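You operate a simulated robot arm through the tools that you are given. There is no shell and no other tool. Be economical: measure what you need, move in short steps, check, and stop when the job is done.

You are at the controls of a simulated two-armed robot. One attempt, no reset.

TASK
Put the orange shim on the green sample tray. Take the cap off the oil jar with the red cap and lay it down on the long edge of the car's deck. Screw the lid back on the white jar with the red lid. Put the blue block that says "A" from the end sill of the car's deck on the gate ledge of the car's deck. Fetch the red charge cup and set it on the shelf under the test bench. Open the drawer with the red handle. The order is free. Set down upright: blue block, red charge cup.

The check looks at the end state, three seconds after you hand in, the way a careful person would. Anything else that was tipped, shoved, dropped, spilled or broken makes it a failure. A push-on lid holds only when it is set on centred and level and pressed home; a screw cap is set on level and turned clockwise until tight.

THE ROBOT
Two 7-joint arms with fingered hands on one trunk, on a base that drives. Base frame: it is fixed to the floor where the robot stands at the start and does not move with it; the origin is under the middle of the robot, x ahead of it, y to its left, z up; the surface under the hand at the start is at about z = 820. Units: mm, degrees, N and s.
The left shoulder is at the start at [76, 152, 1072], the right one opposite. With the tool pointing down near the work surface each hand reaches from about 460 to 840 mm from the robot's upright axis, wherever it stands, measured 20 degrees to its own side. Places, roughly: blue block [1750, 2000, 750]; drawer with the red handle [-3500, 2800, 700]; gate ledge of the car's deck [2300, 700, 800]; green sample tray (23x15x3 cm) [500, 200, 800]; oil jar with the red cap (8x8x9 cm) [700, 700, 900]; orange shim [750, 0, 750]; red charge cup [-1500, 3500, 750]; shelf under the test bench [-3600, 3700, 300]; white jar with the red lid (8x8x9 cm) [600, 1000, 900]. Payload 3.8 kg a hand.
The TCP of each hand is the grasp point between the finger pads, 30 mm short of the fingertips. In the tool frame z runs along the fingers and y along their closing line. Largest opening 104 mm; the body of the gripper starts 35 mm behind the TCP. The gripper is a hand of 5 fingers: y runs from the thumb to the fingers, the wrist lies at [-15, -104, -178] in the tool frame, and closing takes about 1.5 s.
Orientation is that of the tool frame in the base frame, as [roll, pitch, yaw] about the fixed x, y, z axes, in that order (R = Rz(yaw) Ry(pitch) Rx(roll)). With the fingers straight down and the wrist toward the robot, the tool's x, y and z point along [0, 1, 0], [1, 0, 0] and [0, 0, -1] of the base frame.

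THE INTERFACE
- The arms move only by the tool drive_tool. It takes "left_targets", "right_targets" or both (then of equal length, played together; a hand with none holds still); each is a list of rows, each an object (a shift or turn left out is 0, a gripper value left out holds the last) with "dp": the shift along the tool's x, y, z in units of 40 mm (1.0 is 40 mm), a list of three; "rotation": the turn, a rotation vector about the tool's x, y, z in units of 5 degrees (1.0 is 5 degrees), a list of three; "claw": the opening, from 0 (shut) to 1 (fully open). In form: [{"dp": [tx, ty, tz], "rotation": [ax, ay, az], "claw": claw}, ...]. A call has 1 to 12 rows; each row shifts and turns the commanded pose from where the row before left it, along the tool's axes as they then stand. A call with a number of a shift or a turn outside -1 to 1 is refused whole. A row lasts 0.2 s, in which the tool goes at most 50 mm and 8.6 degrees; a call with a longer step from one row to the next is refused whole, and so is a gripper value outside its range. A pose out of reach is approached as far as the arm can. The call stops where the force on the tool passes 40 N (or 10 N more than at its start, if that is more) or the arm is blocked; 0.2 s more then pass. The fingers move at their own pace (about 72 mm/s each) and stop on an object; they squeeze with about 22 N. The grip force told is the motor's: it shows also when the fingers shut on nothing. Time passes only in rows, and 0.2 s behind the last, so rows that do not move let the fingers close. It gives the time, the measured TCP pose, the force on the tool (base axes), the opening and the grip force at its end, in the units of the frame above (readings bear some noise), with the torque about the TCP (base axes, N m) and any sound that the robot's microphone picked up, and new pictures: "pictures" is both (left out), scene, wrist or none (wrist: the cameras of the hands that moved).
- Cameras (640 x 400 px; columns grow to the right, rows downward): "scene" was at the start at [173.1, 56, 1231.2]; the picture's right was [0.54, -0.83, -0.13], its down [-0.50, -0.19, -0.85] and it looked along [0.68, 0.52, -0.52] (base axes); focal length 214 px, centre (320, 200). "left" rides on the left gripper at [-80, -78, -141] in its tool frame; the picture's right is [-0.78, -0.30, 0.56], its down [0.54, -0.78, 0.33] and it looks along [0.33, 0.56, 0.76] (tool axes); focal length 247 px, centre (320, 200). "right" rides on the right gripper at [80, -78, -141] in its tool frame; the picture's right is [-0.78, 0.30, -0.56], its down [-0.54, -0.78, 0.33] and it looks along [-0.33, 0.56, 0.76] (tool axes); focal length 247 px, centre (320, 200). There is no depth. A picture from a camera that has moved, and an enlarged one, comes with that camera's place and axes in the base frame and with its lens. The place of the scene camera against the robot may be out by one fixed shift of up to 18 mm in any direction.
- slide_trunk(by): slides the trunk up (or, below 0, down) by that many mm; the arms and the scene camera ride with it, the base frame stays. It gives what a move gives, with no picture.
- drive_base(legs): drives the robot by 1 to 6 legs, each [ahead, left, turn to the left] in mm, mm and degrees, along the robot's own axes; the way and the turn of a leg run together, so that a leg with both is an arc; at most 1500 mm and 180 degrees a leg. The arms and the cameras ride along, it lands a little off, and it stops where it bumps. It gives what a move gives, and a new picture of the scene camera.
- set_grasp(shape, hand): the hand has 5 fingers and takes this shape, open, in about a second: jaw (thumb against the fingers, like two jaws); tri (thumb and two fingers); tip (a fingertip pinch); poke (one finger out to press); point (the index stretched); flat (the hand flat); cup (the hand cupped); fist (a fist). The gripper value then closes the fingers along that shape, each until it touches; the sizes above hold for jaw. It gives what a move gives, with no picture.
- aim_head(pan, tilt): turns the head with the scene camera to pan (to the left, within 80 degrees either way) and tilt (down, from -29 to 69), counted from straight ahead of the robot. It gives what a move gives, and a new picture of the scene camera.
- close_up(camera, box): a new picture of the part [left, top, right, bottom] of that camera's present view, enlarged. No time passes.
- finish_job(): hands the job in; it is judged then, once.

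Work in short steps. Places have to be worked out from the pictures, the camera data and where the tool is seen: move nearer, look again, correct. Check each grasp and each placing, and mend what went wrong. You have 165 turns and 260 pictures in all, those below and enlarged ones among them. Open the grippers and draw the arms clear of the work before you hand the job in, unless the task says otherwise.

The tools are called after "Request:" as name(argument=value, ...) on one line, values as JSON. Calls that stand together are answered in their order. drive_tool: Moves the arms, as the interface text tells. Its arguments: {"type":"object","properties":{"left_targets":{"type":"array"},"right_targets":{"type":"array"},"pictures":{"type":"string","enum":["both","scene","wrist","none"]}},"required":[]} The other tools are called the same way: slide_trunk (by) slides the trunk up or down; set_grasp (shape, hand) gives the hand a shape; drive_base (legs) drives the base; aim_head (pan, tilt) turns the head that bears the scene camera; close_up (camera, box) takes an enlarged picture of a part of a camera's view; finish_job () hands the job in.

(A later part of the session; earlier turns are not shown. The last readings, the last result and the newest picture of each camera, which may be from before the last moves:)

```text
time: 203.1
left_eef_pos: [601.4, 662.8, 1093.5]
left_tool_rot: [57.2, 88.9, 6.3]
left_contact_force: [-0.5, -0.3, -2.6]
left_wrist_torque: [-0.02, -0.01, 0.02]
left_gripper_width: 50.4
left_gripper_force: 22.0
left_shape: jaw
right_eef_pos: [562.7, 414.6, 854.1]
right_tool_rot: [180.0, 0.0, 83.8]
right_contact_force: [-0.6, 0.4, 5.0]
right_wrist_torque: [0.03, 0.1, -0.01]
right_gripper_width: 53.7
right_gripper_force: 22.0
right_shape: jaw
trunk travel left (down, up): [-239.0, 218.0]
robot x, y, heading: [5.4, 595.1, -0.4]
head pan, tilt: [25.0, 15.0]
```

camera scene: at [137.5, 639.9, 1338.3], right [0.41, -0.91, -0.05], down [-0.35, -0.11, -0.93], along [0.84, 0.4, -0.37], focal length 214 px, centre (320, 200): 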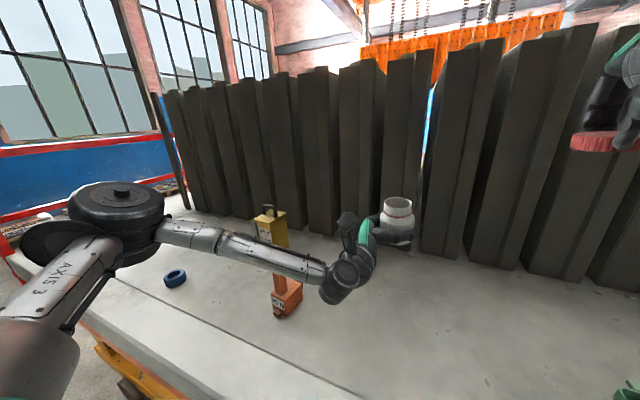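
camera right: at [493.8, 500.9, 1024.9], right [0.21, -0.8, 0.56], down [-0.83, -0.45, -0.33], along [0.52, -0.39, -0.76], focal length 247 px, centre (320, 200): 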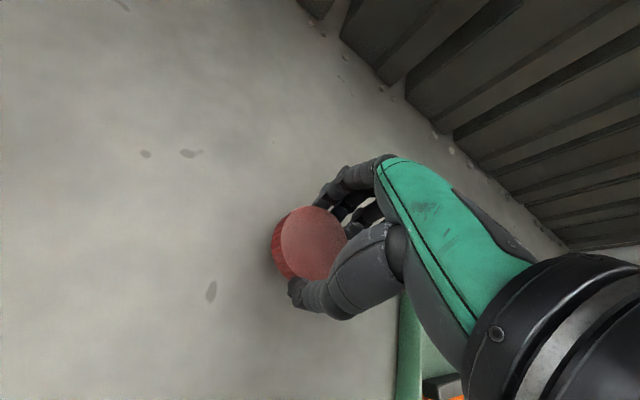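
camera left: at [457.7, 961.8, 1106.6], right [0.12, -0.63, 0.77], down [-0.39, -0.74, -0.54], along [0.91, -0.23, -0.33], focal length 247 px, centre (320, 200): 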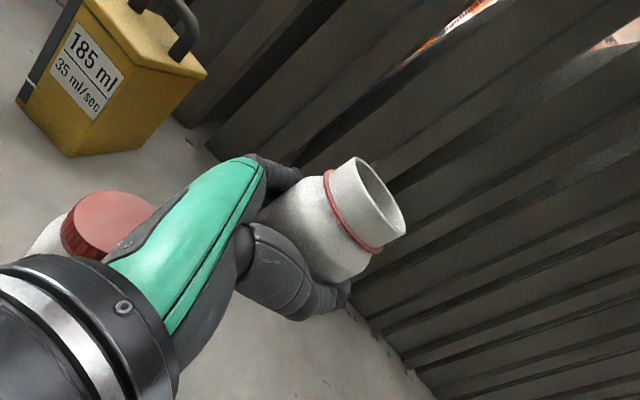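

The cap is down on the bench. I release, rise, and move the right hand above the jar.

Request:
drive_tool(right_targets=[{"claw": 0.65}, {"claw": 0.85}, {}, {"dp": [0, 0, -0.6]}, {"dp": [0, 0, -1]}, {"dp": [0, 0, -1]}, {"dp": [0, 0, -1]}, {"dp": [0, 0, -1]}, {"dp": [0, 0, -1]}, {"dp": [0, 0, -1]}, {"dp": [0, 0, -1]}, {"dp": [0, 0, -1]}], pictures="wrist")

Request:
drive_tool(right_targets=[{"dp": [0, 0, -1]}, {"dp": [0, 0, -1]}, {"dp": [0.895, 0.04, 0]}, {"dp": [0.895, 0.04, 0]}, {"dp": [0.895, 0.04, 0]}, {"dp": [0.895, 0.04, 0]}, {"dp": [0.895, 0.04, 0]}, {"dp": [0.895, 0.04, 0]}, {}], pictures="wrist")

```text
time: 205.7
left_eef_pos: [600.5, 663.0, 1094.3]
left_tool_rot: [54.1, 88.9, 3.1]
left_contact_force: [-0.4, 0.2, -2.2]
left_wrist_torque: [0.01, 0.01, 0.01]
left_gripper_width: 50.3
left_gripper_force: 22.0
left_shape: jaw
right_eef_pos: [561.2, 414.8, 1196.1]
right_tool_rot: [-179.9, 0.1, 83.9]
right_contact_force: [0.5, 0.3, -0.8]
right_wrist_torque: [0.02, 0.0, 0.01]
right_gripper_width: 88.0
right_gripper_force: 0.1
right_shape: jaw
trunk travel left (down, up): [-239.0, 218.0]
robot x, y, heading: [3.3, 596.9, -0.4]
head pan, tilt: [25.0, 15.0]
camera right: at [492.9, 502.0, 1338.1], right [0.21, -0.8, 0.56], down [-0.83, -0.45, -0.33], along [0.52, -0.39, -0.76], focal length 247 px, centre (320, 200)
```

right: 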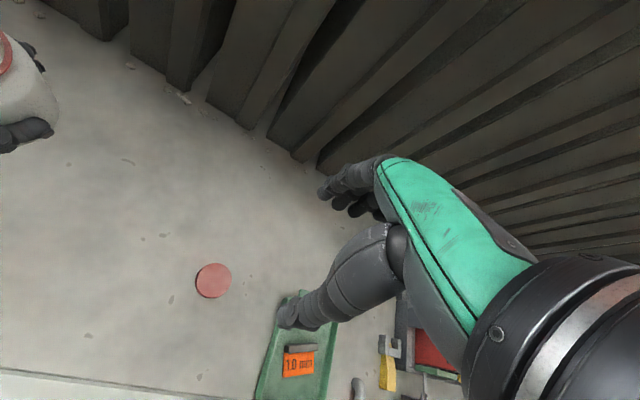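

```text
time: 207.7
left_eef_pos: [601.7, 662.4, 1094.3]
left_tool_rot: [59.9, 88.9, 9.0]
left_contact_force: [0.6, 0.4, -1.3]
left_wrist_torque: [-0.04, 0.0, -0.01]
left_gripper_width: 50.3
left_gripper_force: 22.4
left_shape: jaw
right_eef_pos: [597.1, 625.6, 1277.3]
right_tool_rot: [-179.9, 0.0, 83.7]
right_contact_force: [0.3, 0.1, 0.6]
right_wrist_torque: [0.03, 0.0, 0.0]
right_gripper_width: 88.2
right_gripper_force: 0.0
right_shape: jaw
trunk travel left (down, up): [-239.0, 218.0]
robot x, y, heading: [4.7, 592.8, -0.5]
head pan, tilt: [25.0, 15.0]
camera right: at [528.1, 712.3, 1419.9], right [0.21, -0.8, 0.56], down [-0.83, -0.45, -0.33], along [0.52, -0.39, -0.76], focal length 247 px, centre (320, 200)
```

right: 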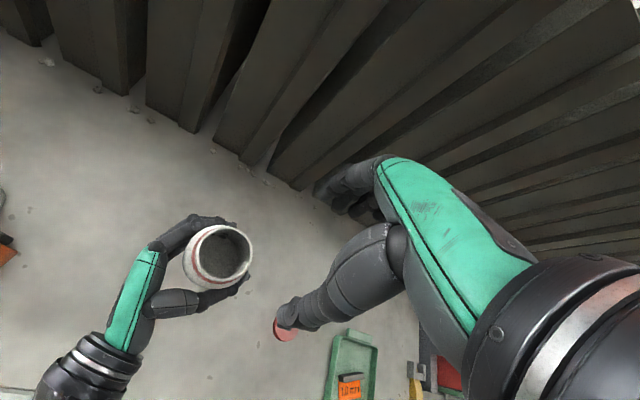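

The jar mouth is at about (593,668). I move over it and down so the fingertips straddle the neck.

Request:
drive_tool(right_targets=[{"dp": [0.52, -0.1, 0]}, {"dp": [0.52, -0.1, 0]}, {"dp": [0, 0, 0.7]}, {"dp": [0, 0, 0.7]}, {"dp": [0, 0, 0.7]}, {"dp": [0, 0, 0.4]}, {}], pictures="wrist")

Request:
close_up(camera="left", box=[240, 100, 560, 300])

```text
time: 209.3
left_eef_pos: [601.6, 663.6, 1093.5]
left_tool_rot: [57.0, 88.9, 6.1]
left_contact_force: [0.3, 0.3, -1.6]
left_wrist_torque: [0.01, 0.01, 0.0]
left_gripper_width: 50.3
left_gripper_force: 21.6
left_shape: jaw
right_eef_pos: [592.4, 668.4, 1178.1]
right_tool_rot: [180.0, 0.0, 83.8]
right_contact_force: [-0.9, -0.2, 0.3]
right_wrist_torque: [0.0, -0.02, 0.03]
right_gripper_width: 88.0
right_gripper_force: 0.1
right_shape: jaw
trunk travel left (down, up): [-239.0, 218.0]
robot x, y, heading: [2.2, 597.9, -0.2]
head pan, tilt: [25.0, 15.0]
camera right: at [523.4, 755.8, 1319.4], right [0.21, -0.8, 0.56], down [-0.83, -0.45, -0.33], along [0.52, -0.39, -0.76], focal length 247 px, centre (320, 200)
```

right: 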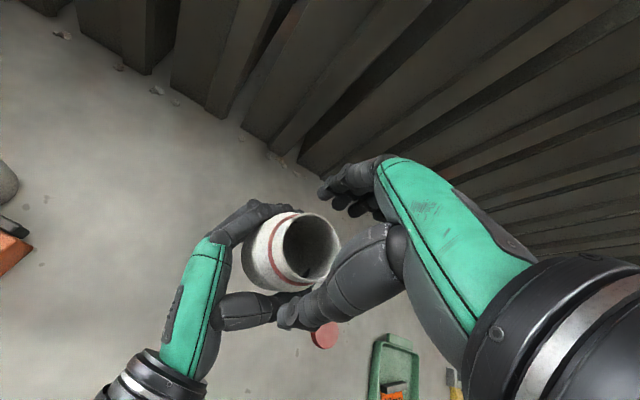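

```text
2.00 times, centred on (400, 200) of left
camera zoom: at [450.0, 723.4, 1170.2], right [0.11, -0.62, 0.78], down [-0.38, -0.75, -0.54], along [0.92, -0.24, -0.32], focal length 494 px, centre (160, 200)
```

zoom: 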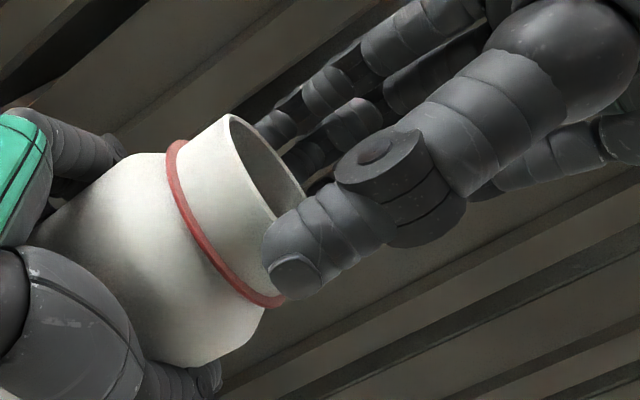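

The tips straddle the neck well. I lower 5 mm, close on the neck, then open the left hand.

Request:
drive_tool(right_targets=[{"dp": [0.04, 0, 0.12]}, {"claw": 0}, {}, {}, {}, {}, {}], pictures="none")

Request:
close_up(camera="left", box=[240, 100, 560, 300])

```text
time: 210.9
left_eef_pos: [601.6, 664.9, 1093.6]
left_tool_rot: [58.5, 89.0, 7.7]
left_contact_force: [1.1, -0.2, -0.9]
left_wrist_torque: [0.05, 0.08, -0.01]
left_gripper_width: 50.2
left_gripper_force: 21.9
left_shape: jaw
right_eef_pos: [592.4, 671.0, 1172.9]
right_tool_rot: [-179.9, 0.0, 83.8]
right_contact_force: [-1.0, -0.2, -0.7]
right_wrist_torque: [-0.01, 0.05, 0.02]
right_gripper_width: 48.4
right_gripper_force: 21.8
right_shape: jaw
trunk travel left (down, up): [-239.0, 218.0]
robot x, y, heading: [4.5, 594.4, -0.3]
head pan, tilt: [25.0, 15.0]
```

```text
2.00 times, centred on (400, 200) of left
camera zoom: at [450.2, 723.3, 1170.1], right [0.11, -0.62, 0.78], down [-0.38, -0.75, -0.54], along [0.92, -0.24, -0.32], focal length 494 px, centre (160, 200)
```

zoom: 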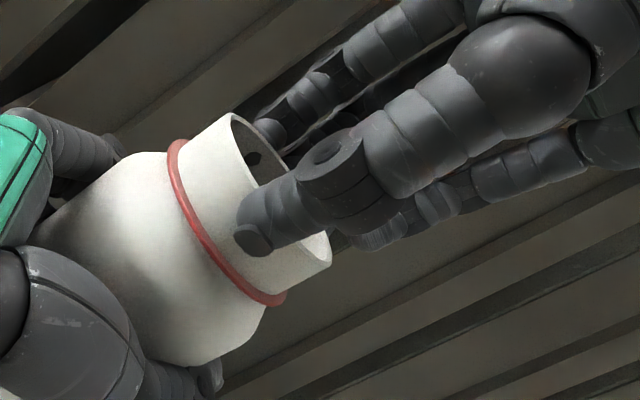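

The neck is gripped. I open the left hand and back it away.

Request:
drive_tool(left_targets=[{"claw": 0.7}, {"claw": 1}, {}, {}, {}, {"dp": [0, 0, -0.5]}, {"dp": [0, 0, -0.8]}, {"dp": [0, 0, -0.8]}, {"dp": [0, 0, -0.8]}], pictures="wrist")

Request:
close_up(camera="right", box=[0, 0, 640, 400])

```text
time: 212.9
left_eef_pos: [524.4, 755.2, 1091.3]
left_tool_rot: [47.3, 89.0, -3.5]
left_contact_force: [0.5, 0.3, 0.5]
left_wrist_torque: [0.02, 0.01, -0.03]
left_gripper_width: 103.6
left_gripper_force: 0.1
left_shape: jaw
right_eef_pos: [592.4, 673.2, 1173.1]
right_tool_rot: [179.9, 0.1, 83.9]
right_contact_force: [-0.6, -0.4, 0.2]
right_wrist_torque: [-0.05, 0.02, -0.02]
right_gripper_width: 48.1
right_gripper_force: 21.7
right_shape: jaw
trunk travel left (down, up): [-239.0, 218.0]
robot x, y, heading: [0.5, 598.0, -0.3]
head pan, tilt: [25.0, 15.0]
camera left: at [373.8, 814.9, 1168.4], right [0.11, -0.62, 0.78], down [-0.38, -0.75, -0.54], along [0.92, -0.24, -0.32], focal length 247 px, centre (320, 200)
```

left: 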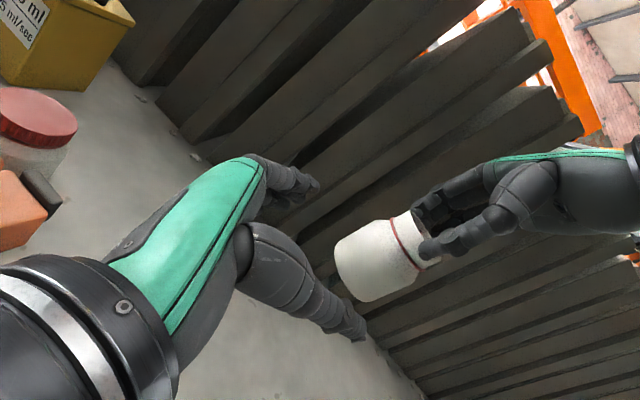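

```text
1.00 times, centred on (320, 200) of right (not enlarged: the box is as wide or as high as the picture)
camera zoom: at [522.8, 758.5, 1314.5], right [0.21, -0.8, 0.56], down [-0.83, -0.45, -0.33], along [0.52, -0.39, -0.76], focal length 247 px, centre (320, 200)
```

zoom: 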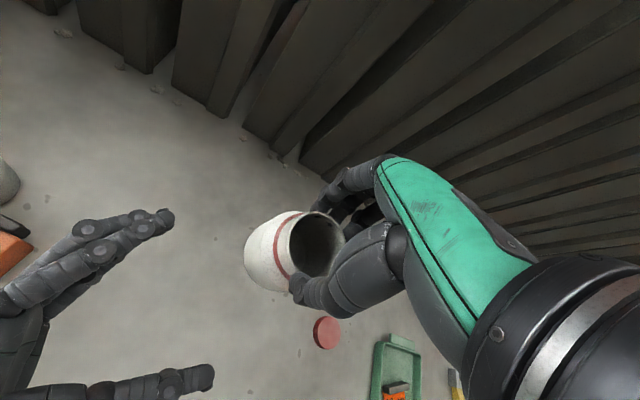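

The right hand holds the jar securely. I lower it toward the bench here while the left backs off more.

Request:
drive_tool(right_targets=[{}, {}, {"dp": [0.1, 0.2, 0.9]}, {"dp": [0.1, 0.2, 0.9]}, {"dp": [0.1, 0.2, 0.9]}, {"dp": [0.1, 0.2, 0.9]}, {"dp": [0.1, 0.2, 0.9]}, {"dp": [0.1, 0.2, 0.8]}, {}], left_targets=[{"dp": [-0.3, 0, -0.7]}, {"dp": [-0.3, 0, -0.7]}, {"dp": [-0.3, 0, -0.5]}, {}, {}, {}, {}, {}, {}], pictures="wrist")

```text
time: 214.9
left_eef_pos: [478.8, 811.9, 1129.1]
left_tool_rot: [60.2, 88.9, 9.4]
left_contact_force: [0.1, -0.6, 0.3]
left_wrist_torque: [-0.01, 0.0, -0.02]
left_gripper_width: 103.6
left_gripper_force: 0.1
left_shape: jaw
right_eef_pos: [642.4, 690.5, 960.9]
right_tool_rot: [-179.8, 0.0, 83.8]
right_contact_force: [0.2, 0.8, 0.2]
right_wrist_torque: [0.01, -0.02, 0.0]
right_gripper_width: 48.1
right_gripper_force: 21.6
right_shape: jaw
trunk travel left (down, up): [-239.0, 218.0]
robot x, y, heading: [2.6, 595.3, -0.3]
head pan, tilt: [25.0, 15.0]
camera right: at [574.2, 777.9, 1101.8], right [0.21, -0.8, 0.56], down [-0.83, -0.45, -0.33], along [0.52, -0.39, -0.76], focal length 247 px, centre (320, 200)
camera left: at [328.1, 872.1, 1205.2], right [0.11, -0.62, 0.78], down [-0.38, -0.75, -0.54], along [0.92, -0.24, -0.32], focal length 247 px, centre (320, 200)
```

right: 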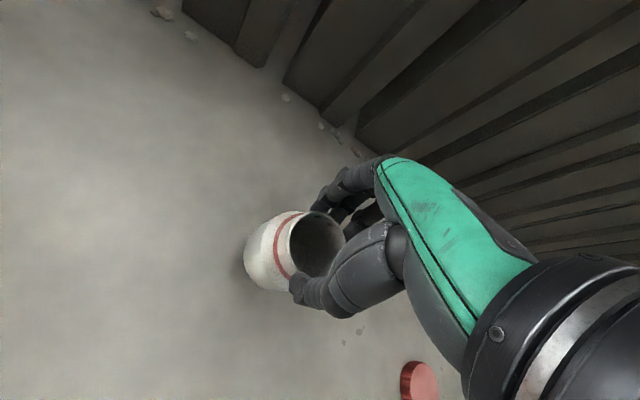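
left: 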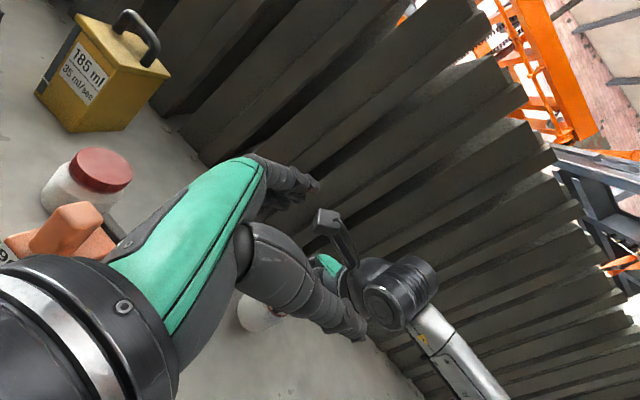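

Request:
drive_tool(right_targets=[{"dp": [0, 0, 0.3]}, {"dp": [0, 0, 0.2]}, {"dp": [0, 0, 0.1]}, {"dp": [0, 0, 0.06]}, {"dp": [0, 0, 0.06]}], pictures="none")

```text
time: 216.1
left_eef_pos: [479.3, 811.8, 1127.6]
left_tool_rot: [58.2, 88.9, 7.3]
left_contact_force: [0.5, -0.3, 0.2]
left_wrist_torque: [0.03, 0.0, 0.0]
left_gripper_width: 103.7
left_gripper_force: 0.0
left_shape: jaw
right_eef_pos: [642.4, 689.6, 929.8]
right_tool_rot: [-179.9, 0.0, 83.9]
right_contact_force: [0.4, 0.0, -0.5]
right_wrist_torque: [0.02, 0.03, 0.0]
right_gripper_width: 48.1
right_gripper_force: 22.1
right_shape: jaw
trunk travel left (down, up): [-239.0, 218.0]
robot x, y, heading: [4.7, 594.9, -0.4]
head pan, tilt: [25.0, 15.0]
```

Request:
drive_tool(right_targets=[{"dp": [0, 0, 0.06]}, {"dp": [0, 0, 0.06]}, {"dp": [0, 0, 0.06]}, {}], pictures="none")

```text
time: 217.1
left_eef_pos: [477.4, 811.7, 1130.0]
left_tool_rot: [62.0, 88.8, 11.0]
left_contact_force: [0.2, -0.3, 0.0]
left_wrist_torque: [0.01, -0.01, 0.02]
left_gripper_width: 103.7
left_gripper_force: 0.0
left_shape: jaw
right_eef_pos: [642.1, 689.3, 926.2]
right_tool_rot: [179.7, 0.0, 83.7]
right_contact_force: [5.4, 0.0, 19.8]
right_wrist_torque: [-0.04, -0.12, 0.04]
right_gripper_width: 50.2
right_gripper_force: 22.1
right_shape: jaw
trunk travel left (down, up): [-239.0, 218.0]
robot x, y, heading: [1.7, 595.5, -0.3]
head pan, tilt: [25.0, 15.0]
```

Contact. I ease off, open, and lift clear.

Request:
drive_tool(right_targets=[{"dp": [0, 0, -0.06]}, {"claw": 0.6}, {"claw": 0.85}, {}, {"dp": [0, 0, -0.5]}, {"dp": [0, 0, -1]}, {"dp": [0, 0, -1]}, {"dp": [0, 0, -1]}, {"dp": [0, 0, -1]}], pictures="wrist")

```text
time: 219.1
left_eef_pos: [480.2, 812.2, 1128.4]
left_tool_rot: [58.6, 88.9, 7.7]
left_contact_force: [0.5, -0.5, -0.9]
left_wrist_torque: [0.01, 0.01, -0.01]
left_gripper_width: 103.9
left_gripper_force: 0.1
left_shape: jaw
right_eef_pos: [641.3, 689.8, 1105.8]
right_tool_rot: [180.0, 0.0, 83.7]
right_contact_force: [0.6, -0.4, -0.1]
right_wrist_torque: [0.01, -0.03, -0.01]
right_gripper_width: 88.3
right_gripper_force: 0.2
right_shape: jaw
trunk travel left (down, up): [-239.0, 218.0]
robot x, y, heading: [2.7, 596.7, -0.4]
head pan, tilt: [25.0, 15.0]
camera right: at [572.7, 776.0, 1247.2], right [0.21, -0.8, 0.56], down [-0.83, -0.45, -0.33], along [0.52, -0.39, -0.76], focal length 247 px, centre (320, 200)
```

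right: 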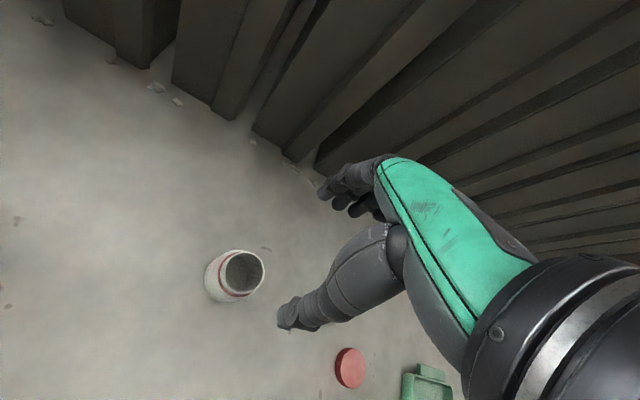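

The jar stands upright. I go back to the parked cap at (563,415).

Request:
drive_tool(right_targets=[{"dp": [-0.88, -0.15, 0]}, {"dp": [-0.88, -0.15, 0]}, {"dp": [-0.88, -0.15, 0]}, {"dp": [-0.88, -0.15, 0]}, {"dp": [-0.88, -0.15, 0]}, {"dp": [-0.88, -0.15, 0]}, {"dp": [-0.88, -0.15, 0]}, {"dp": [-0.88, -0.15, 0]}, {"dp": [0, 0, 1]}, {"dp": [0, 0, 1]}, {"dp": [0, 0, 1]}, {"dp": [0, 0, 1]}], pictures="wrist")

```text
time: 221.7
left_eef_pos: [480.2, 811.0, 1128.4]
left_tool_rot: [58.7, 89.0, 7.8]
left_contact_force: [0.0, -0.3, 0.1]
left_wrist_torque: [-0.01, 0.02, 0.01]
left_gripper_width: 103.5
left_gripper_force: 0.0
left_shape: jaw
right_eef_pos: [566.0, 414.2, 944.9]
right_tool_rot: [179.9, -0.1, 83.7]
right_contact_force: [-0.2, 0.1, 0.1]
right_wrist_torque: [0.0, 0.0, -0.01]
right_gripper_width: 88.0
right_gripper_force: 0.3
right_shape: jaw
trunk travel left (down, up): [-239.0, 218.0]
robot x, y, heading: [2.2, 596.6, -0.5]
head pan, tilt: [25.0, 15.0]
camera right: at [497.1, 501.2, 1087.5], right [0.21, -0.8, 0.56], down [-0.83, -0.45, -0.33], along [0.52, -0.39, -0.76], focal length 247 px, centre (320, 200)
```

right: 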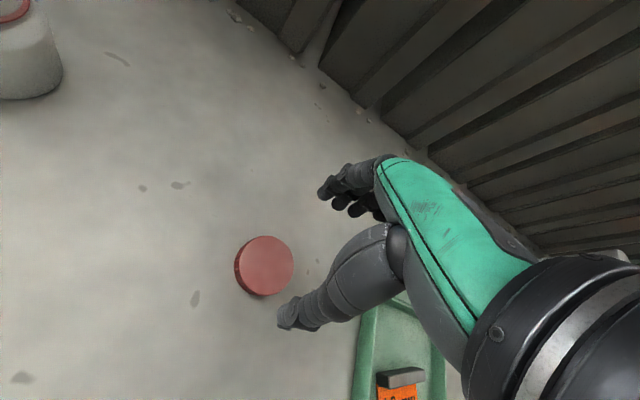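

The cap is centred under the hand. I grip and lift it.

Request:
drive_tool(right_targets=[{"dp": [0.04, -0.08, 0.8]}, {"dp": [0, 0, 0.8]}, {"dp": [0, 0, 0.56]}, {"claw": 0}, {}, {}, {}, {}, {}, {"dp": [0, 0, -0.5]}, {"dp": [0, 0, -1]}, {"dp": [0, 0, -1]}], pictures="wrist")

```text
time: 224.3
left_eef_pos: [479.2, 813.0, 1127.8]
left_tool_rot: [57.6, 88.9, 6.7]
left_contact_force: [0.6, 0.3, 0.2]
left_wrist_torque: [0.01, 0.0, -0.02]
left_gripper_width: 103.5
left_gripper_force: 0.1
left_shape: jaw
right_eef_pos: [561.8, 416.7, 959.9]
right_tool_rot: [180.0, 0.1, 83.7]
right_contact_force: [0.2, -0.4, -0.1]
right_wrist_torque: [0.03, 0.0, -0.01]
right_gripper_width: 53.5
right_gripper_force: 22.4
right_shape: jaw
trunk travel left (down, up): [-239.0, 218.0]
robot x, y, heading: [3.8, 596.7, -0.2]
head pan, tilt: [25.0, 15.0]
camera right: at [493.0, 503.8, 1101.2], right [0.21, -0.8, 0.56], down [-0.83, -0.45, -0.33], along [0.51, -0.39, -0.76], focal length 247 px, centre (320, 200)
```

right: 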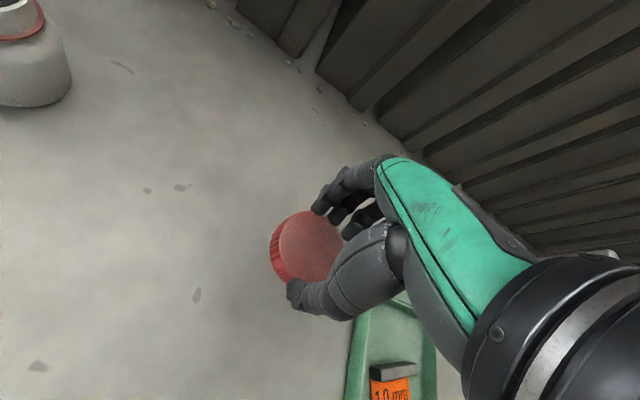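

Next is travelling to the car behind the fence. I raise the cap and unwind the left hand to fingers-down for a compact posture.

Request:
drive_tool(right_targets=[{"dp": [0, -0.3, -0.9]}, {"dp": [0, -0.3, -0.9]}, {"dp": [0, -0.3, -0.9]}, {"dp": [0, -0.3, -0.9]}, {"dp": [0, -0.3, -0.9]}, {"dp": [0, -0.5, 0]}, {"dp": [0, -0.5, 0]}, {"dp": [0, -0.5, 0]}, {}, {}, {}, {}], left_targets=[{"rotation": [1, 0, 0]}, {"rotation": [1, 0, 0]}, {"rotation": [1, 0, 0]}, {"rotation": [1, 0, 0]}, {"rotation": [1, 0, 0]}, {"rotation": [1, 0, 0]}, {"rotation": [1, 0, 0]}, {"rotation": [1, 0, 0]}, {"rotation": [0.5, 0, 0]}, {"rotation": [0, 1, 0]}, {"rotation": [0, 1, 0]}, {"rotation": [0, 1, 0]}], pictures="none")

Request:
drive_tool(left_targets=[{"rotation": [0, 1, 0]}, {"rotation": [0, 1, 0]}, {"rotation": [0, 1, 0]}, {"rotation": [0, 1, 0]}, {"rotation": [0, 1, 0]}, {"rotation": [0, 1, 0]}, {"rotation": [0, 1, 0]}, {"rotation": [0, 1, 0]}, {"rotation": [0, 1, 0]}, {"rotation": [0, 1, 0]}, {"rotation": [0, 1, 0]}, {"rotation": [0, 1, 0]}], pictures="none")

Request:
drive_tool(left_targets=[{"rotation": [0, 1, 0]}, {"rotation": [0, 1, 0]}, {"rotation": [0, 1, 0]}, {}], pictures="none")

Request:
aim_head(pan=70, tilt=10)

```text
time: 226.9
left_eef_pos: [479.3, 811.5, 1128.8]
left_tool_rot: [176.4, 74.7, 83.1]
left_contact_force: [0.2, 0.4, 0.5]
left_wrist_torque: [0.03, 0.01, 0.0]
left_gripper_width: 103.9
left_gripper_force: 0.0
left_shape: jaw
right_eef_pos: [442.0, 429.8, 1141.1]
right_tool_rot: [-179.8, 0.0, 83.8]
right_contact_force: [-0.3, -0.2, -0.3]
right_wrist_torque: [0.01, 0.0, 0.02]
right_gripper_width: 53.8
right_gripper_force: 22.0
right_shape: jaw
trunk travel left (down, up): [-239.0, 218.0]
robot x, y, heading: [-2.0, 594.2, -0.2]
head pan, tilt: [25.0, 15.0]
```

```text
time: 229.5
left_eef_pos: [478.7, 812.3, 1127.4]
left_tool_rot: [179.0, 14.8, 86.4]
left_contact_force: [1.5, -0.6, 0.0]
left_wrist_torque: [-0.02, -0.01, -0.03]
left_gripper_width: 103.8
left_gripper_force: 0.0
left_shape: jaw
right_eef_pos: [440.9, 429.2, 1140.0]
right_tool_rot: [-179.8, 0.0, 83.8]
right_contact_force: [-0.2, 0.8, -0.1]
right_wrist_torque: [0.0, -0.02, 0.0]
right_gripper_width: 53.3
right_gripper_force: 21.8
right_shape: jaw
trunk travel left (down, up): [-239.0, 218.0]
robot x, y, heading: [1.5, 596.6, -0.5]
head pan, tilt: [25.0, 15.0]
```

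```text
time: 230.5
left_eef_pos: [480.3, 811.4, 1127.9]
left_tool_rot: [179.0, -0.2, 86.7]
left_contact_force: [0.2, 0.3, 0.1]
left_wrist_torque: [0.01, -0.04, 0.04]
left_gripper_width: 103.8
left_gripper_force: 0.2
left_shape: jaw
right_eef_pos: [442.4, 429.8, 1139.9]
right_tool_rot: [-179.8, 0.1, 83.8]
right_contact_force: [0.0, 0.4, 0.3]
right_wrist_torque: [-0.02, -0.04, -0.01]
right_gripper_width: 53.5
right_gripper_force: 21.7
right_shape: jaw
trunk travel left (down, up): [-239.0, 218.0]
robot x, y, heading: [3.5, 596.9, -0.5]
head pan, tilt: [25.0, 15.0]
```

```text
time: 231.7
left_eef_pos: [477.9, 813.1, 1126.8]
left_tool_rot: [178.9, -0.2, 86.6]
left_contact_force: [-0.3, 0.2, 0.8]
left_wrist_torque: [-0.01, -0.01, 0.0]
left_gripper_width: 103.5
left_gripper_force: 0.1
left_shape: jaw
right_eef_pos: [441.9, 429.3, 1139.0]
right_tool_rot: [-179.8, 0.0, 83.7]
right_contact_force: [0.1, 1.0, -0.6]
right_wrist_torque: [-0.01, -0.02, -0.01]
right_gripper_width: 53.8
right_gripper_force: 21.3
right_shape: jaw
trunk travel left (down, up): [-239.0, 218.0]
robot x, y, heading: [3.5, 594.9, -0.4]
head pan, tilt: [70.0, 10.0]
camera scene: at [86.0, 686.6, 1353.1], right [0.93, -0.35, -0.12], down [-0.18, -0.16, -0.97], along [0.32, 0.92, -0.21], focal length 214 px, centre (320, 200)
```

scene: 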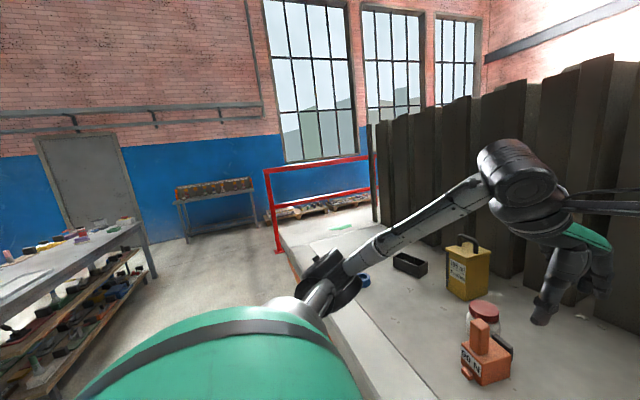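

The passage round the bench's left end looks open, with the railing far beyond it. I drive left along the bench and look ahead.

Request:
drive_base(legs=[[-80, 0, 0], [0, 1500, 0], [0, 600, 0]])

Request:
aim_head(pan=-10, tilt=10)

```text
time: 242.8
left_eef_pos: [413.7, 2912.3, 1127.6]
left_tool_rot: [179.0, -0.2, 86.3]
left_contact_force: [-0.2, 0.0, 0.1]
left_wrist_torque: [0.03, 0.0, -0.03]
left_gripper_width: 103.5
left_gripper_force: 0.0
left_shape: jaw
right_eef_pos: [373.5, 2529.8, 1140.5]
right_tool_rot: [-179.9, 0.0, 83.4]
right_contact_force: [0.8, 0.1, 0.0]
right_wrist_torque: [0.0, 0.0, -0.02]
right_gripper_width: 53.5
right_gripper_force: 22.0
right_shape: jaw
trunk travel left (down, up): [-239.0, 218.0]
robot x, y, heading: [-64.4, 2701.9, -0.9]
head pan, tilt: [70.0, 10.0]
camera scene: at [20.0, 2788.9, 1353.2], right [0.93, -0.35, -0.12], down [-0.18, -0.16, -0.97], along [0.32, 0.92, -0.21], focal length 214 px, centre (320, 200)
```

scene: 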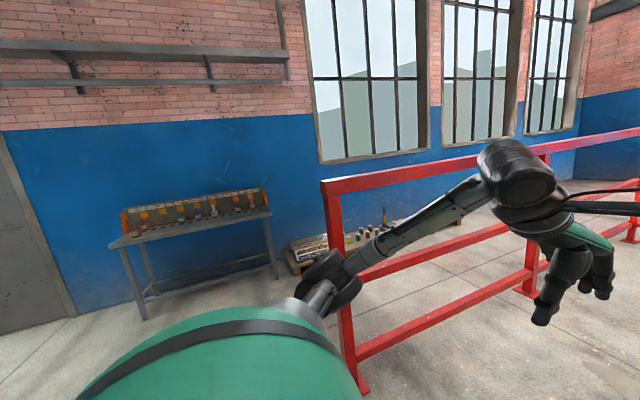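

```text
time: 244.3
left_eef_pos: [414.5, 2912.1, 1126.4]
left_tool_rot: [179.0, -0.1, 86.4]
left_contact_force: [0.4, 0.2, 0.1]
left_wrist_torque: [-0.02, 0.04, 0.02]
left_gripper_width: 103.5
left_gripper_force: 0.1
left_shape: jaw
right_eef_pos: [373.0, 2530.3, 1139.4]
right_tool_rot: [-179.8, 0.1, 83.4]
right_contact_force: [1.1, -0.1, 0.4]
right_wrist_torque: [-0.04, 0.0, -0.02]
right_gripper_width: 53.3
right_gripper_force: 22.5
right_shape: jaw
trunk travel left (down, up): [-239.0, 218.0]
robot x, y, heading: [-62.5, 2695.0, -0.4]
head pan, tilt: [-10.0, 10.0]
camera scene: at [78.2, 2685.1, 1345.6], right [-0.18, -0.98, 0.02], down [-0.29, 0.03, -0.96], along [0.94, -0.18, -0.29], focal length 214 px, centre (320, 200)
```

scene: 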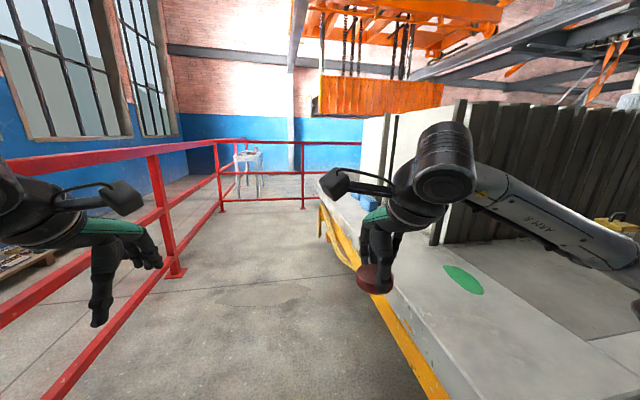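

The "bench" is in fact the car's deck: the blue block stands on its far end strip at about (1700,1980). The aisle between deck and railing is clear, so I drive along it and turn to face the deck.

Request:
drive_base(legs=[[1500, 80, 0], [260, 0, 0], [0, 0, -90]])

Request:
aim_head(pan=0, tilt=25)

```text
refused: leg 1 is longer than a leg can be; nothing moved
```

```text
time: 245.1
left_eef_pos: [412.9, 2913.5, 1127.5]
left_tool_rot: [178.9, -0.3, 86.3]
left_contact_force: [0.0, -0.8, 0.1]
left_wrist_torque: [-0.02, 0.01, -0.01]
left_gripper_width: 103.7
left_gripper_force: 0.0
left_shape: jaw
right_eef_pos: [373.7, 2530.3, 1139.8]
right_tool_rot: [-179.9, 0.1, 83.4]
right_contact_force: [-0.8, -0.2, 0.2]
right_wrist_torque: [-0.02, 0.0, -0.01]
right_gripper_width: 53.6
right_gripper_force: 22.1
right_shape: jaw
trunk travel left (down, up): [-239.0, 218.0]
robot x, y, heading: [-64.3, 2695.5, -1.0]
head pan, tilt: [0.0, 25.0]
camera scene: at [75.9, 2701.2, 1321.5], right [-0.01, -1.0, 0.0], down [-0.53, 0.01, -0.85], along [0.85, -0.01, -0.53], focal length 214 px, centre (320, 200)
```

scene: 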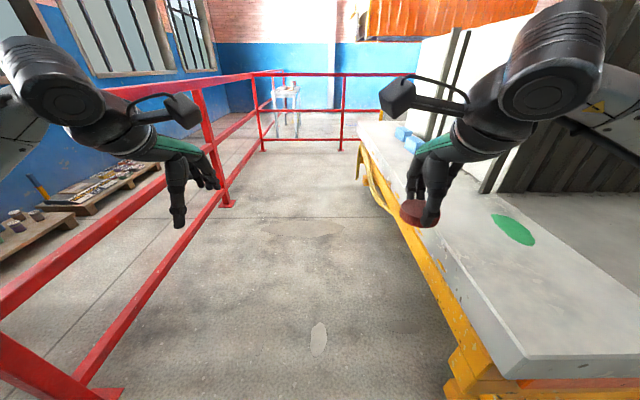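

The railing and deck are now clear to me: the deck's long edge is the strip x≈242–387 beside which I was working. I lay the cap there at about (325,1500), so I drive back and stand off for reach.

Request:
drive_base(legs=[[-175, -500, 0], [0, -515, 0]])

Request:
aim_head(pan=-15, tilt=48)

```text
time: 250.7
left_eef_pos: [230.4, 1899.6, 1127.6]
left_tool_rot: [179.0, -0.3, 86.1]
left_contact_force: [-0.7, -0.4, 0.5]
left_wrist_torque: [0.03, 0.03, 0.02]
left_gripper_width: 103.8
left_gripper_force: 0.1
left_shape: jaw
right_eef_pos: [189.5, 1518.2, 1139.9]
right_tool_rot: [-179.9, 0.0, 83.4]
right_contact_force: [0.2, 0.4, 0.0]
right_wrist_torque: [-0.01, 0.01, 0.02]
right_gripper_width: 53.3
right_gripper_force: 22.0
right_shape: jaw
trunk travel left (down, up): [-239.0, 218.0]
robot x, y, heading: [-246.8, 1684.3, -0.6]
head pan, tilt: [0.0, 25.0]
camera scene: at [-108.1, 1689.3, 1321.4], right [-0.01, -1.0, 0.0], down [-0.53, 0.01, -0.85], along [0.85, -0.01, -0.53], focal length 214 px, centre (320, 200)
```

scene: 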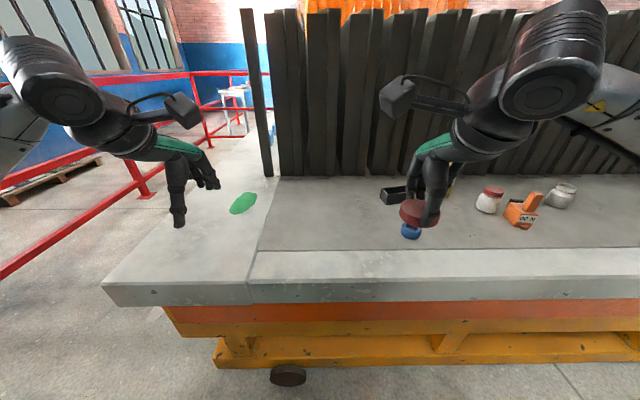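

```text
time: 251.6
left_eef_pos: [230.9, 1899.4, 1127.3]
left_tool_rot: [179.1, -0.2, 86.1]
left_contact_force: [-0.4, -0.4, -0.1]
left_wrist_torque: [0.03, -0.03, 0.0]
left_gripper_width: 103.9
left_gripper_force: 0.0
left_shape: jaw
right_eef_pos: [190.0, 1516.3, 1139.4]
right_tool_rot: [-180.0, 0.1, 83.3]
right_contact_force: [-0.2, -0.1, 0.5]
right_wrist_torque: [0.01, 0.02, -0.01]
right_gripper_width: 53.8
right_gripper_force: 22.2
right_shape: jaw
trunk travel left (down, up): [-239.0, 218.0]
robot x, y, heading: [-248.7, 1683.5, -0.8]
head pan, tilt: [-15.0, 48.0]
camera scene: at [-128.6, 1668.9, 1289.0], right [-0.27, -0.96, 0.03], down [-0.79, 0.2, -0.57], along [0.55, -0.18, -0.82], focal length 214 px, centre (320, 200)
```

scene: 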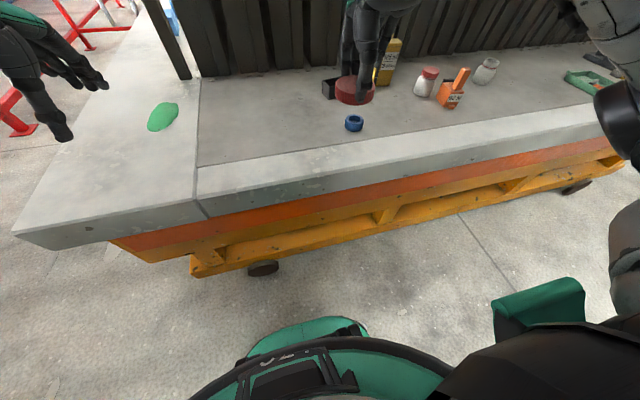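

The long-edge strip runs x≈253–387 here, centred at 320. I bring the cap over (320,1515) and down to just above it.

Request:
drive_tool(right_targets=[{"dp": [0.033, 0.323, 0.67]}, {"dp": [0.033, 0.323, 0.67]}, {"dp": [0.033, 0.323, 0.67]}, {"dp": [0.033, 0.323, 0.67]}, {"dp": [0.033, 0.323, 0.67]}, {"dp": [0.033, 0.323, 0.67]}, {"dp": [0.033, 0.323, 0.67]}, {"dp": [0.033, 0.323, 0.67]}, {"dp": [0.033, 0.323, 0.67]}, {"dp": [0.033, 0.323, 0.67]}, {}], pictures="wrist")

```text
time: 254.0
left_eef_pos: [230.4, 1899.8, 1126.5]
left_tool_rot: [179.0, -0.1, 86.1]
left_contact_force: [-0.1, -0.5, -0.3]
left_wrist_torque: [-0.03, 0.01, 0.01]
left_gripper_width: 103.7
left_gripper_force: 0.0
left_shape: jaw
right_eef_pos: [319.4, 1513.1, 870.5]
right_tool_rot: [-180.0, 0.0, 83.3]
right_contact_force: [-0.3, -0.1, 0.6]
right_wrist_torque: [-0.02, 0.0, -0.02]
right_gripper_width: 53.4
right_gripper_force: 21.8
right_shape: jaw
trunk travel left (down, up): [-239.0, 218.0]
robot x, y, heading: [-247.3, 1687.3, -0.9]
head pan, tilt: [-15.0, 48.0]
camera right: at [251.2, 1601.3, 1011.6], right [0.2, -0.81, 0.56], down [-0.83, -0.44, -0.33], along [0.51, -0.4, -0.76], focal length 247 px, centre (320, 200)
```

right: 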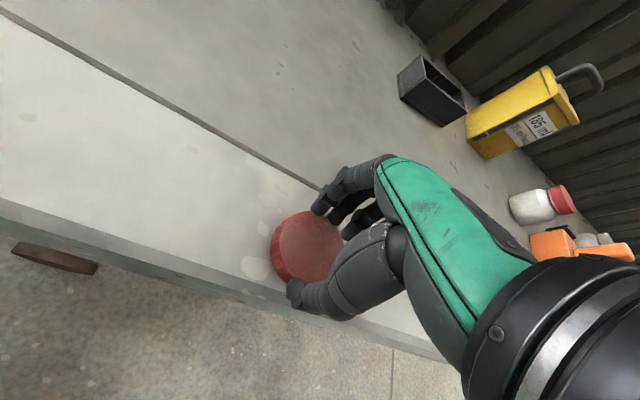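

The cap is over the middle of the strip. I lower it to contact.

Request:
drive_tool(right_targets=[{"dp": [0.0, 0, 0.2]}, {"dp": [0, 0, 0.1]}, {"dp": [0, 0, 0.05]}, {"dp": [0, 0, 0.04]}, {}], pictures="none")

```text
time: 255.2
left_eef_pos: [230.3, 1899.9, 1127.2]
left_tool_rot: [178.8, -0.3, 86.1]
left_contact_force: [0.3, -0.9, 0.2]
left_wrist_torque: [0.02, 0.02, 0.01]
left_gripper_width: 103.5
left_gripper_force: 0.2
left_shape: jaw
right_eef_pos: [320.2, 1515.6, 858.8]
right_tool_rot: [179.7, -0.1, 83.3]
right_contact_force: [2.2, -1.7, 14.7]
right_wrist_torque: [-0.06, -0.16, 0.0]
right_gripper_width: 54.1
right_gripper_force: 22.3
right_shape: jaw
trunk travel left (down, up): [-239.0, 218.0]
robot x, y, heading: [-248.4, 1687.1, -0.7]
head pan, tilt: [-15.0, 48.0]
```

Contact. I ease off, release, and rise.

Request:
drive_tool(right_targets=[{"dp": [0, 0, -0.04]}, {"claw": 0.65}, {"claw": 0.85}, {}, {"dp": [0, 0, -0.5]}, {"dp": [0, 0, -1]}, {"dp": [0, 0, -1]}, {"dp": [0, 0, -1]}, {"dp": [0, 0, -1]}, {"dp": [0, 0, -1]}], pictures="both")

```text
time: 257.4
left_eef_pos: [229.1, 1900.4, 1127.3]
left_tool_rot: [178.9, -0.1, 86.1]
left_contact_force: [0.7, -0.3, -0.2]
left_wrist_torque: [0.02, 0.01, -0.01]
left_gripper_width: 103.4
left_gripper_force: 0.0
left_shape: jaw
right_eef_pos: [320.9, 1515.7, 1079.3]
right_tool_rot: [-179.9, 0.1, 83.3]
right_contact_force: [0.8, -0.2, 0.2]
right_wrist_torque: [0.02, 0.03, -0.04]
right_gripper_width: 88.4
right_gripper_force: 0.2
right_shape: jaw
trunk travel left (down, up): [-239.0, 218.0]
robot x, y, heading: [-247.6, 1686.6, -1.0]
head pan, tilt: [-15.0, 48.0]
camera scene: at [-129.0, 1669.3, 1289.0], right [-0.27, -0.96, 0.03], down [-0.79, 0.2, -0.57], along [0.55, -0.18, -0.82], focal length 214 px, centre (320, 200)
camera right: at [251.4, 1603.2, 1220.3], right [0.2, -0.8, 0.56], down [-0.83, -0.44, -0.33], along [0.51, -0.4, -0.76], focal length 247 px, centre (320, 200)
```

scene: 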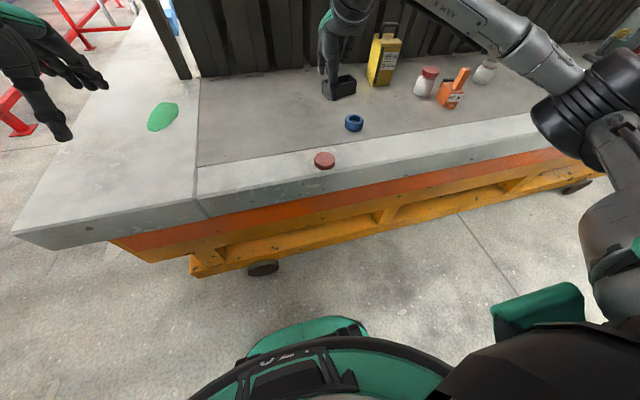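
right: 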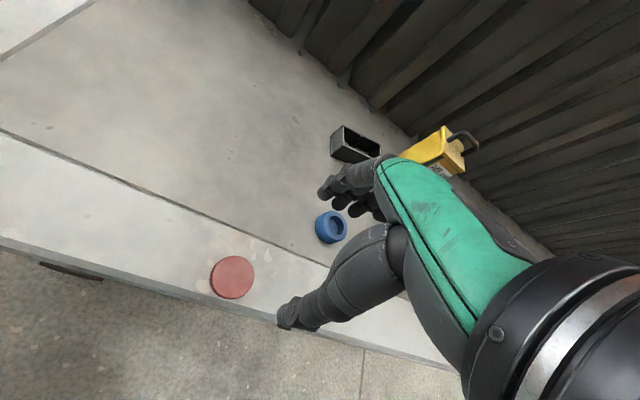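

The cap lies on the long edge. Next is the blue block: I drive round to the end sill and face it.

Request:
drive_base(legs=[[0, 1085, 0], [1450, 0, 0], [480, 0, 0], [0, 0, -90]])

Request:
aim_head(pan=0, tilt=35)

```text
time: 276.1
left_eef_pos: [1899.2, 2243.5, 1126.4]
left_tool_rot: [179.0, -0.2, -4.8]
left_contact_force: [0.6, -0.3, -0.8]
left_wrist_torque: [0.0, 0.0, 0.03]
left_gripper_width: 103.6
left_gripper_force: 0.1
left_shape: jaw
right_eef_pos: [1515.3, 2160.7, 1078.4]
right_tool_rot: [-179.9, 0.0, -7.5]
right_contact_force: [0.2, -0.3, -0.3]
right_wrist_torque: [0.0, -0.01, 0.01]
right_gripper_width: 88.2
right_gripper_force: 0.1
right_shape: jaw
trunk travel left (down, up): [-239.0, 218.0]
robot x, y, heading: [1695.3, 2728.0, -91.7]
head pan, tilt: [-15.0, 48.0]
camera scene: at [1661.8, 2602.6, 1288.9], right [-0.96, 0.29, 0.03], down [0.22, 0.79, -0.57], along [-0.19, -0.54, -0.82], focal length 214 px, centre (320, 200)
```

scene: 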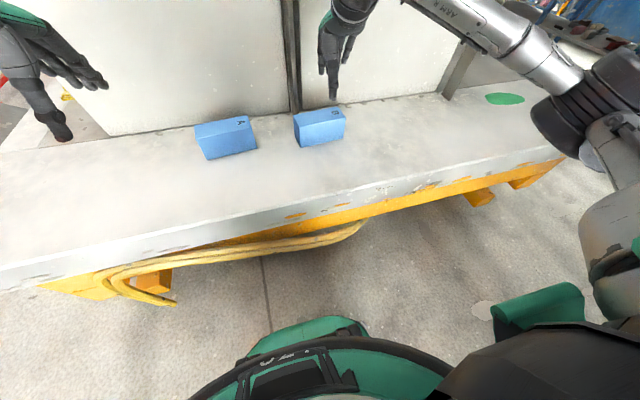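

```text
time: 276.8
left_eef_pos: [1899.0, 2244.6, 1127.6]
left_tool_rot: [179.0, -0.2, -4.8]
left_contact_force: [0.0, -0.6, 0.1]
left_wrist_torque: [-0.03, -0.01, 0.01]
left_gripper_width: 103.6
left_gripper_force: 0.0
left_shape: jaw
right_eef_pos: [1515.2, 2160.8, 1077.3]
right_tool_rot: [-179.8, 0.0, -7.6]
right_contact_force: [-0.3, -0.5, 0.4]
right_wrist_torque: [0.04, 0.03, -0.01]
right_gripper_width: 87.9
right_gripper_force: 0.1
right_shape: jaw
trunk travel left (down, up): [-239.0, 218.0]
robot x, y, heading: [1689.0, 2725.2, -91.6]
head pan, tilt: [0.0, 35.0]
camera scene: at [1681.7, 2587.8, 1306.2], right [-1.0, 0.03, 0.0], down [0.02, 0.67, -0.74], along [-0.02, -0.74, -0.67], focal length 214 px, centre (320, 200)
```

scene: 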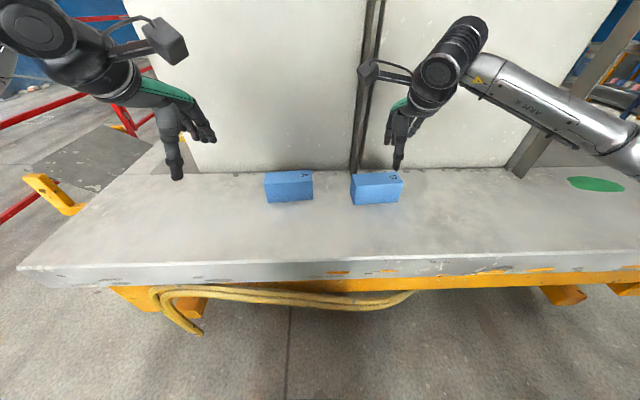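

Two blue blocks are here, so I read the letters with enlarged views.

Request:
close_up(camera="scene", box=[255, 160, 335, 210])

Request:
close_up(camera="scene", box=[340, 160, 420, 210])

```text
8.00 times, centred on (295, 185) of scene
camera zoom: at [1681.7, 2587.8, 1306.2], right [-1.0, 0.03, 0.0], down [0.02, 0.67, -0.74], along [-0.02, -0.74, -0.67], focal length 1716 px, centre (520, 320)
```

zoom: 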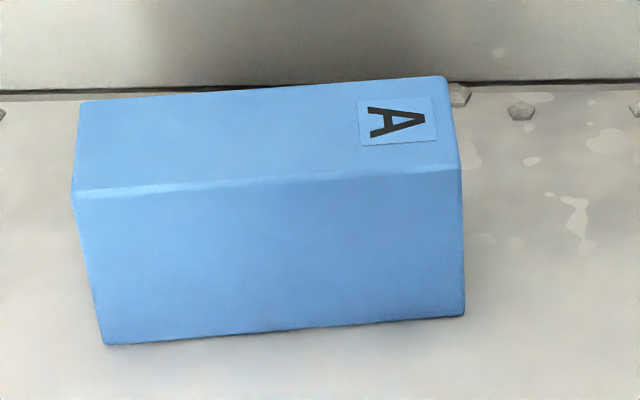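

```text
8.00 times, centred on (380, 185) of scene
camera zoom: at [1681.7, 2587.8, 1306.2], right [-1.0, 0.03, 0.0], down [0.02, 0.67, -0.74], along [-0.02, -0.74, -0.67], focal length 1716 px, centre (-160, 320)
```

zoom: 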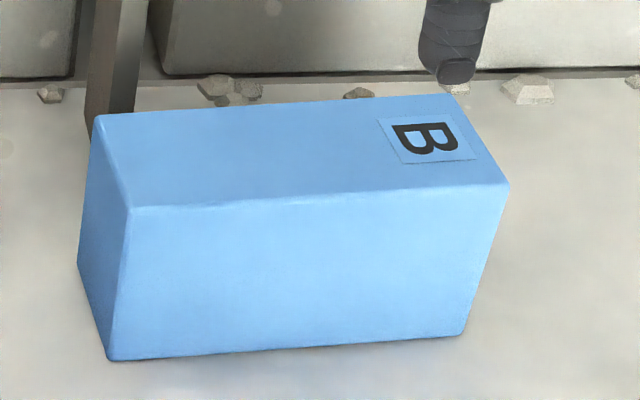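

Block A is the left one: centre about (1767,2024), 150×63 mm, top about z 900, turned about 4°. I shift the base 150 mm right and 80 mm ahead to suit the left arm.

Request:
drive_base(legs=[[80, -150, 0]])

```text
time: 278.3
left_eef_pos: [1744.7, 2168.8, 1127.5]
left_tool_rot: [178.9, -0.2, -4.9]
left_contact_force: [0.1, -0.3, -0.3]
left_wrist_torque: [0.0, -0.01, 0.01]
left_gripper_width: 103.7
left_gripper_force: 0.1
left_shape: jaw
right_eef_pos: [1360.0, 2086.9, 1077.6]
right_tool_rot: [-180.0, 0.1, -7.6]
right_contact_force: [0.2, -0.1, 0.2]
right_wrist_torque: [0.0, 0.01, -0.01]
right_gripper_width: 88.0
right_gripper_force: 0.1
right_shape: jaw
trunk travel left (down, up): [-239.0, 218.0]
robot x, y, heading: [1543.3, 2649.2, -92.0]
head pan, tilt: [0.0, 35.0]
camera scene: at [1527.8, 2513.4, 1306.4], right [-1.0, 0.03, 0.0], down [0.02, 0.67, -0.74], along [-0.02, -0.74, -0.67], focal length 214 px, centre (320, 200)
```

scene: 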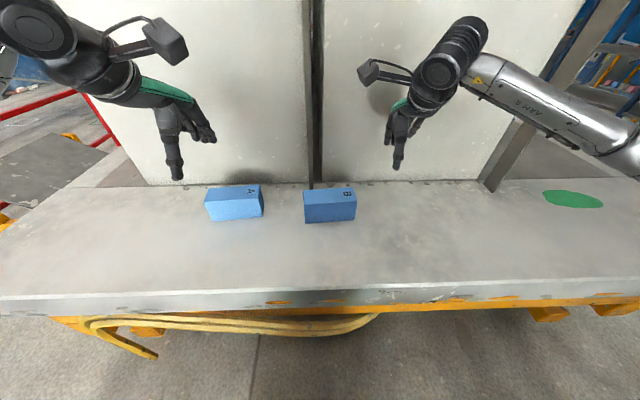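

Request:
drive_tool(left_targets=[{"dp": [0.17, 0.71, 0.55], "claw": 1}, {"dp": [0.17, 0.71, 0.55]}, {"dp": [0.17, 0.71, 0.55]}, {"dp": [0.17, 0.71, 0.55]}, {"dp": [0.17, 0.71, 0.55]}, {"rotation": [0, 0, -0.93]}, {"rotation": [0, 0, -0.93]}, {}], pictures="both")

```text
time: 280.1
left_eef_pos: [1765.6, 2022.6, 1019.6]
left_tool_rot: [179.0, 0.0, 4.5]
left_contact_force: [-0.7, -0.8, -0.3]
left_wrist_torque: [0.01, 0.01, -0.02]
left_gripper_width: 104.2
left_gripper_force: 0.1
left_shape: jaw
right_eef_pos: [1359.2, 2086.2, 1077.7]
right_tool_rot: [-179.9, 0.1, -7.7]
right_contact_force: [-0.6, 0.6, 0.0]
right_wrist_torque: [-0.01, 0.0, 0.0]
right_gripper_width: 88.2
right_gripper_force: 0.0
right_shape: jaw
trunk travel left (down, up): [-239.0, 218.0]
robot x, y, heading: [1538.6, 2649.9, -91.9]
head pan, tilt: [0.0, 35.0]
camera scene: at [1527.0, 2512.7, 1306.2], right [-1.0, 0.03, 0.0], down [0.02, 0.67, -0.74], along [-0.02, -0.74, -0.67], focal length 214 px, centre (320, 200)
camera left: at [1679.0, 2096.4, 1159.3], right [-0.8, 0.22, -0.56], down [0.47, 0.81, -0.35], along [0.38, -0.54, -0.75], focal length 247 px, centre (320, 200)
```

scene: 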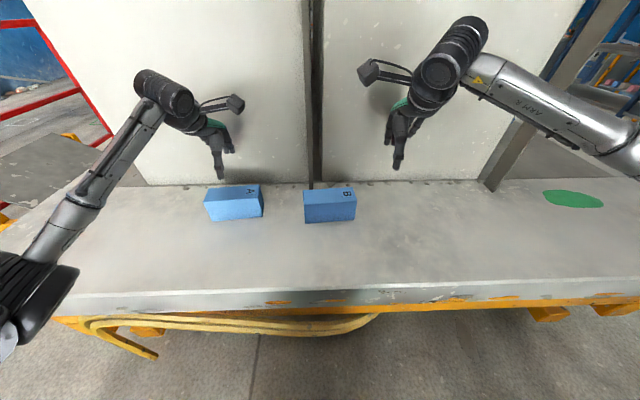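
left: 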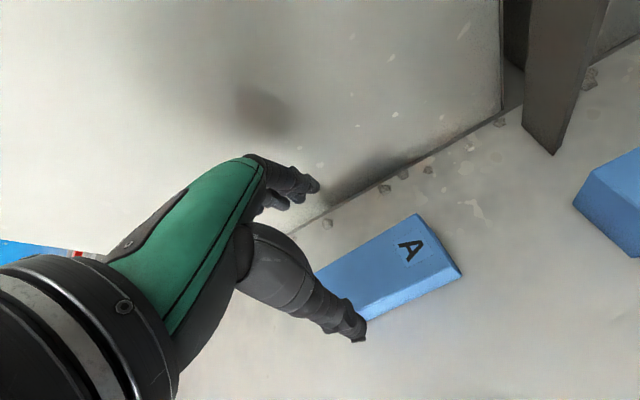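

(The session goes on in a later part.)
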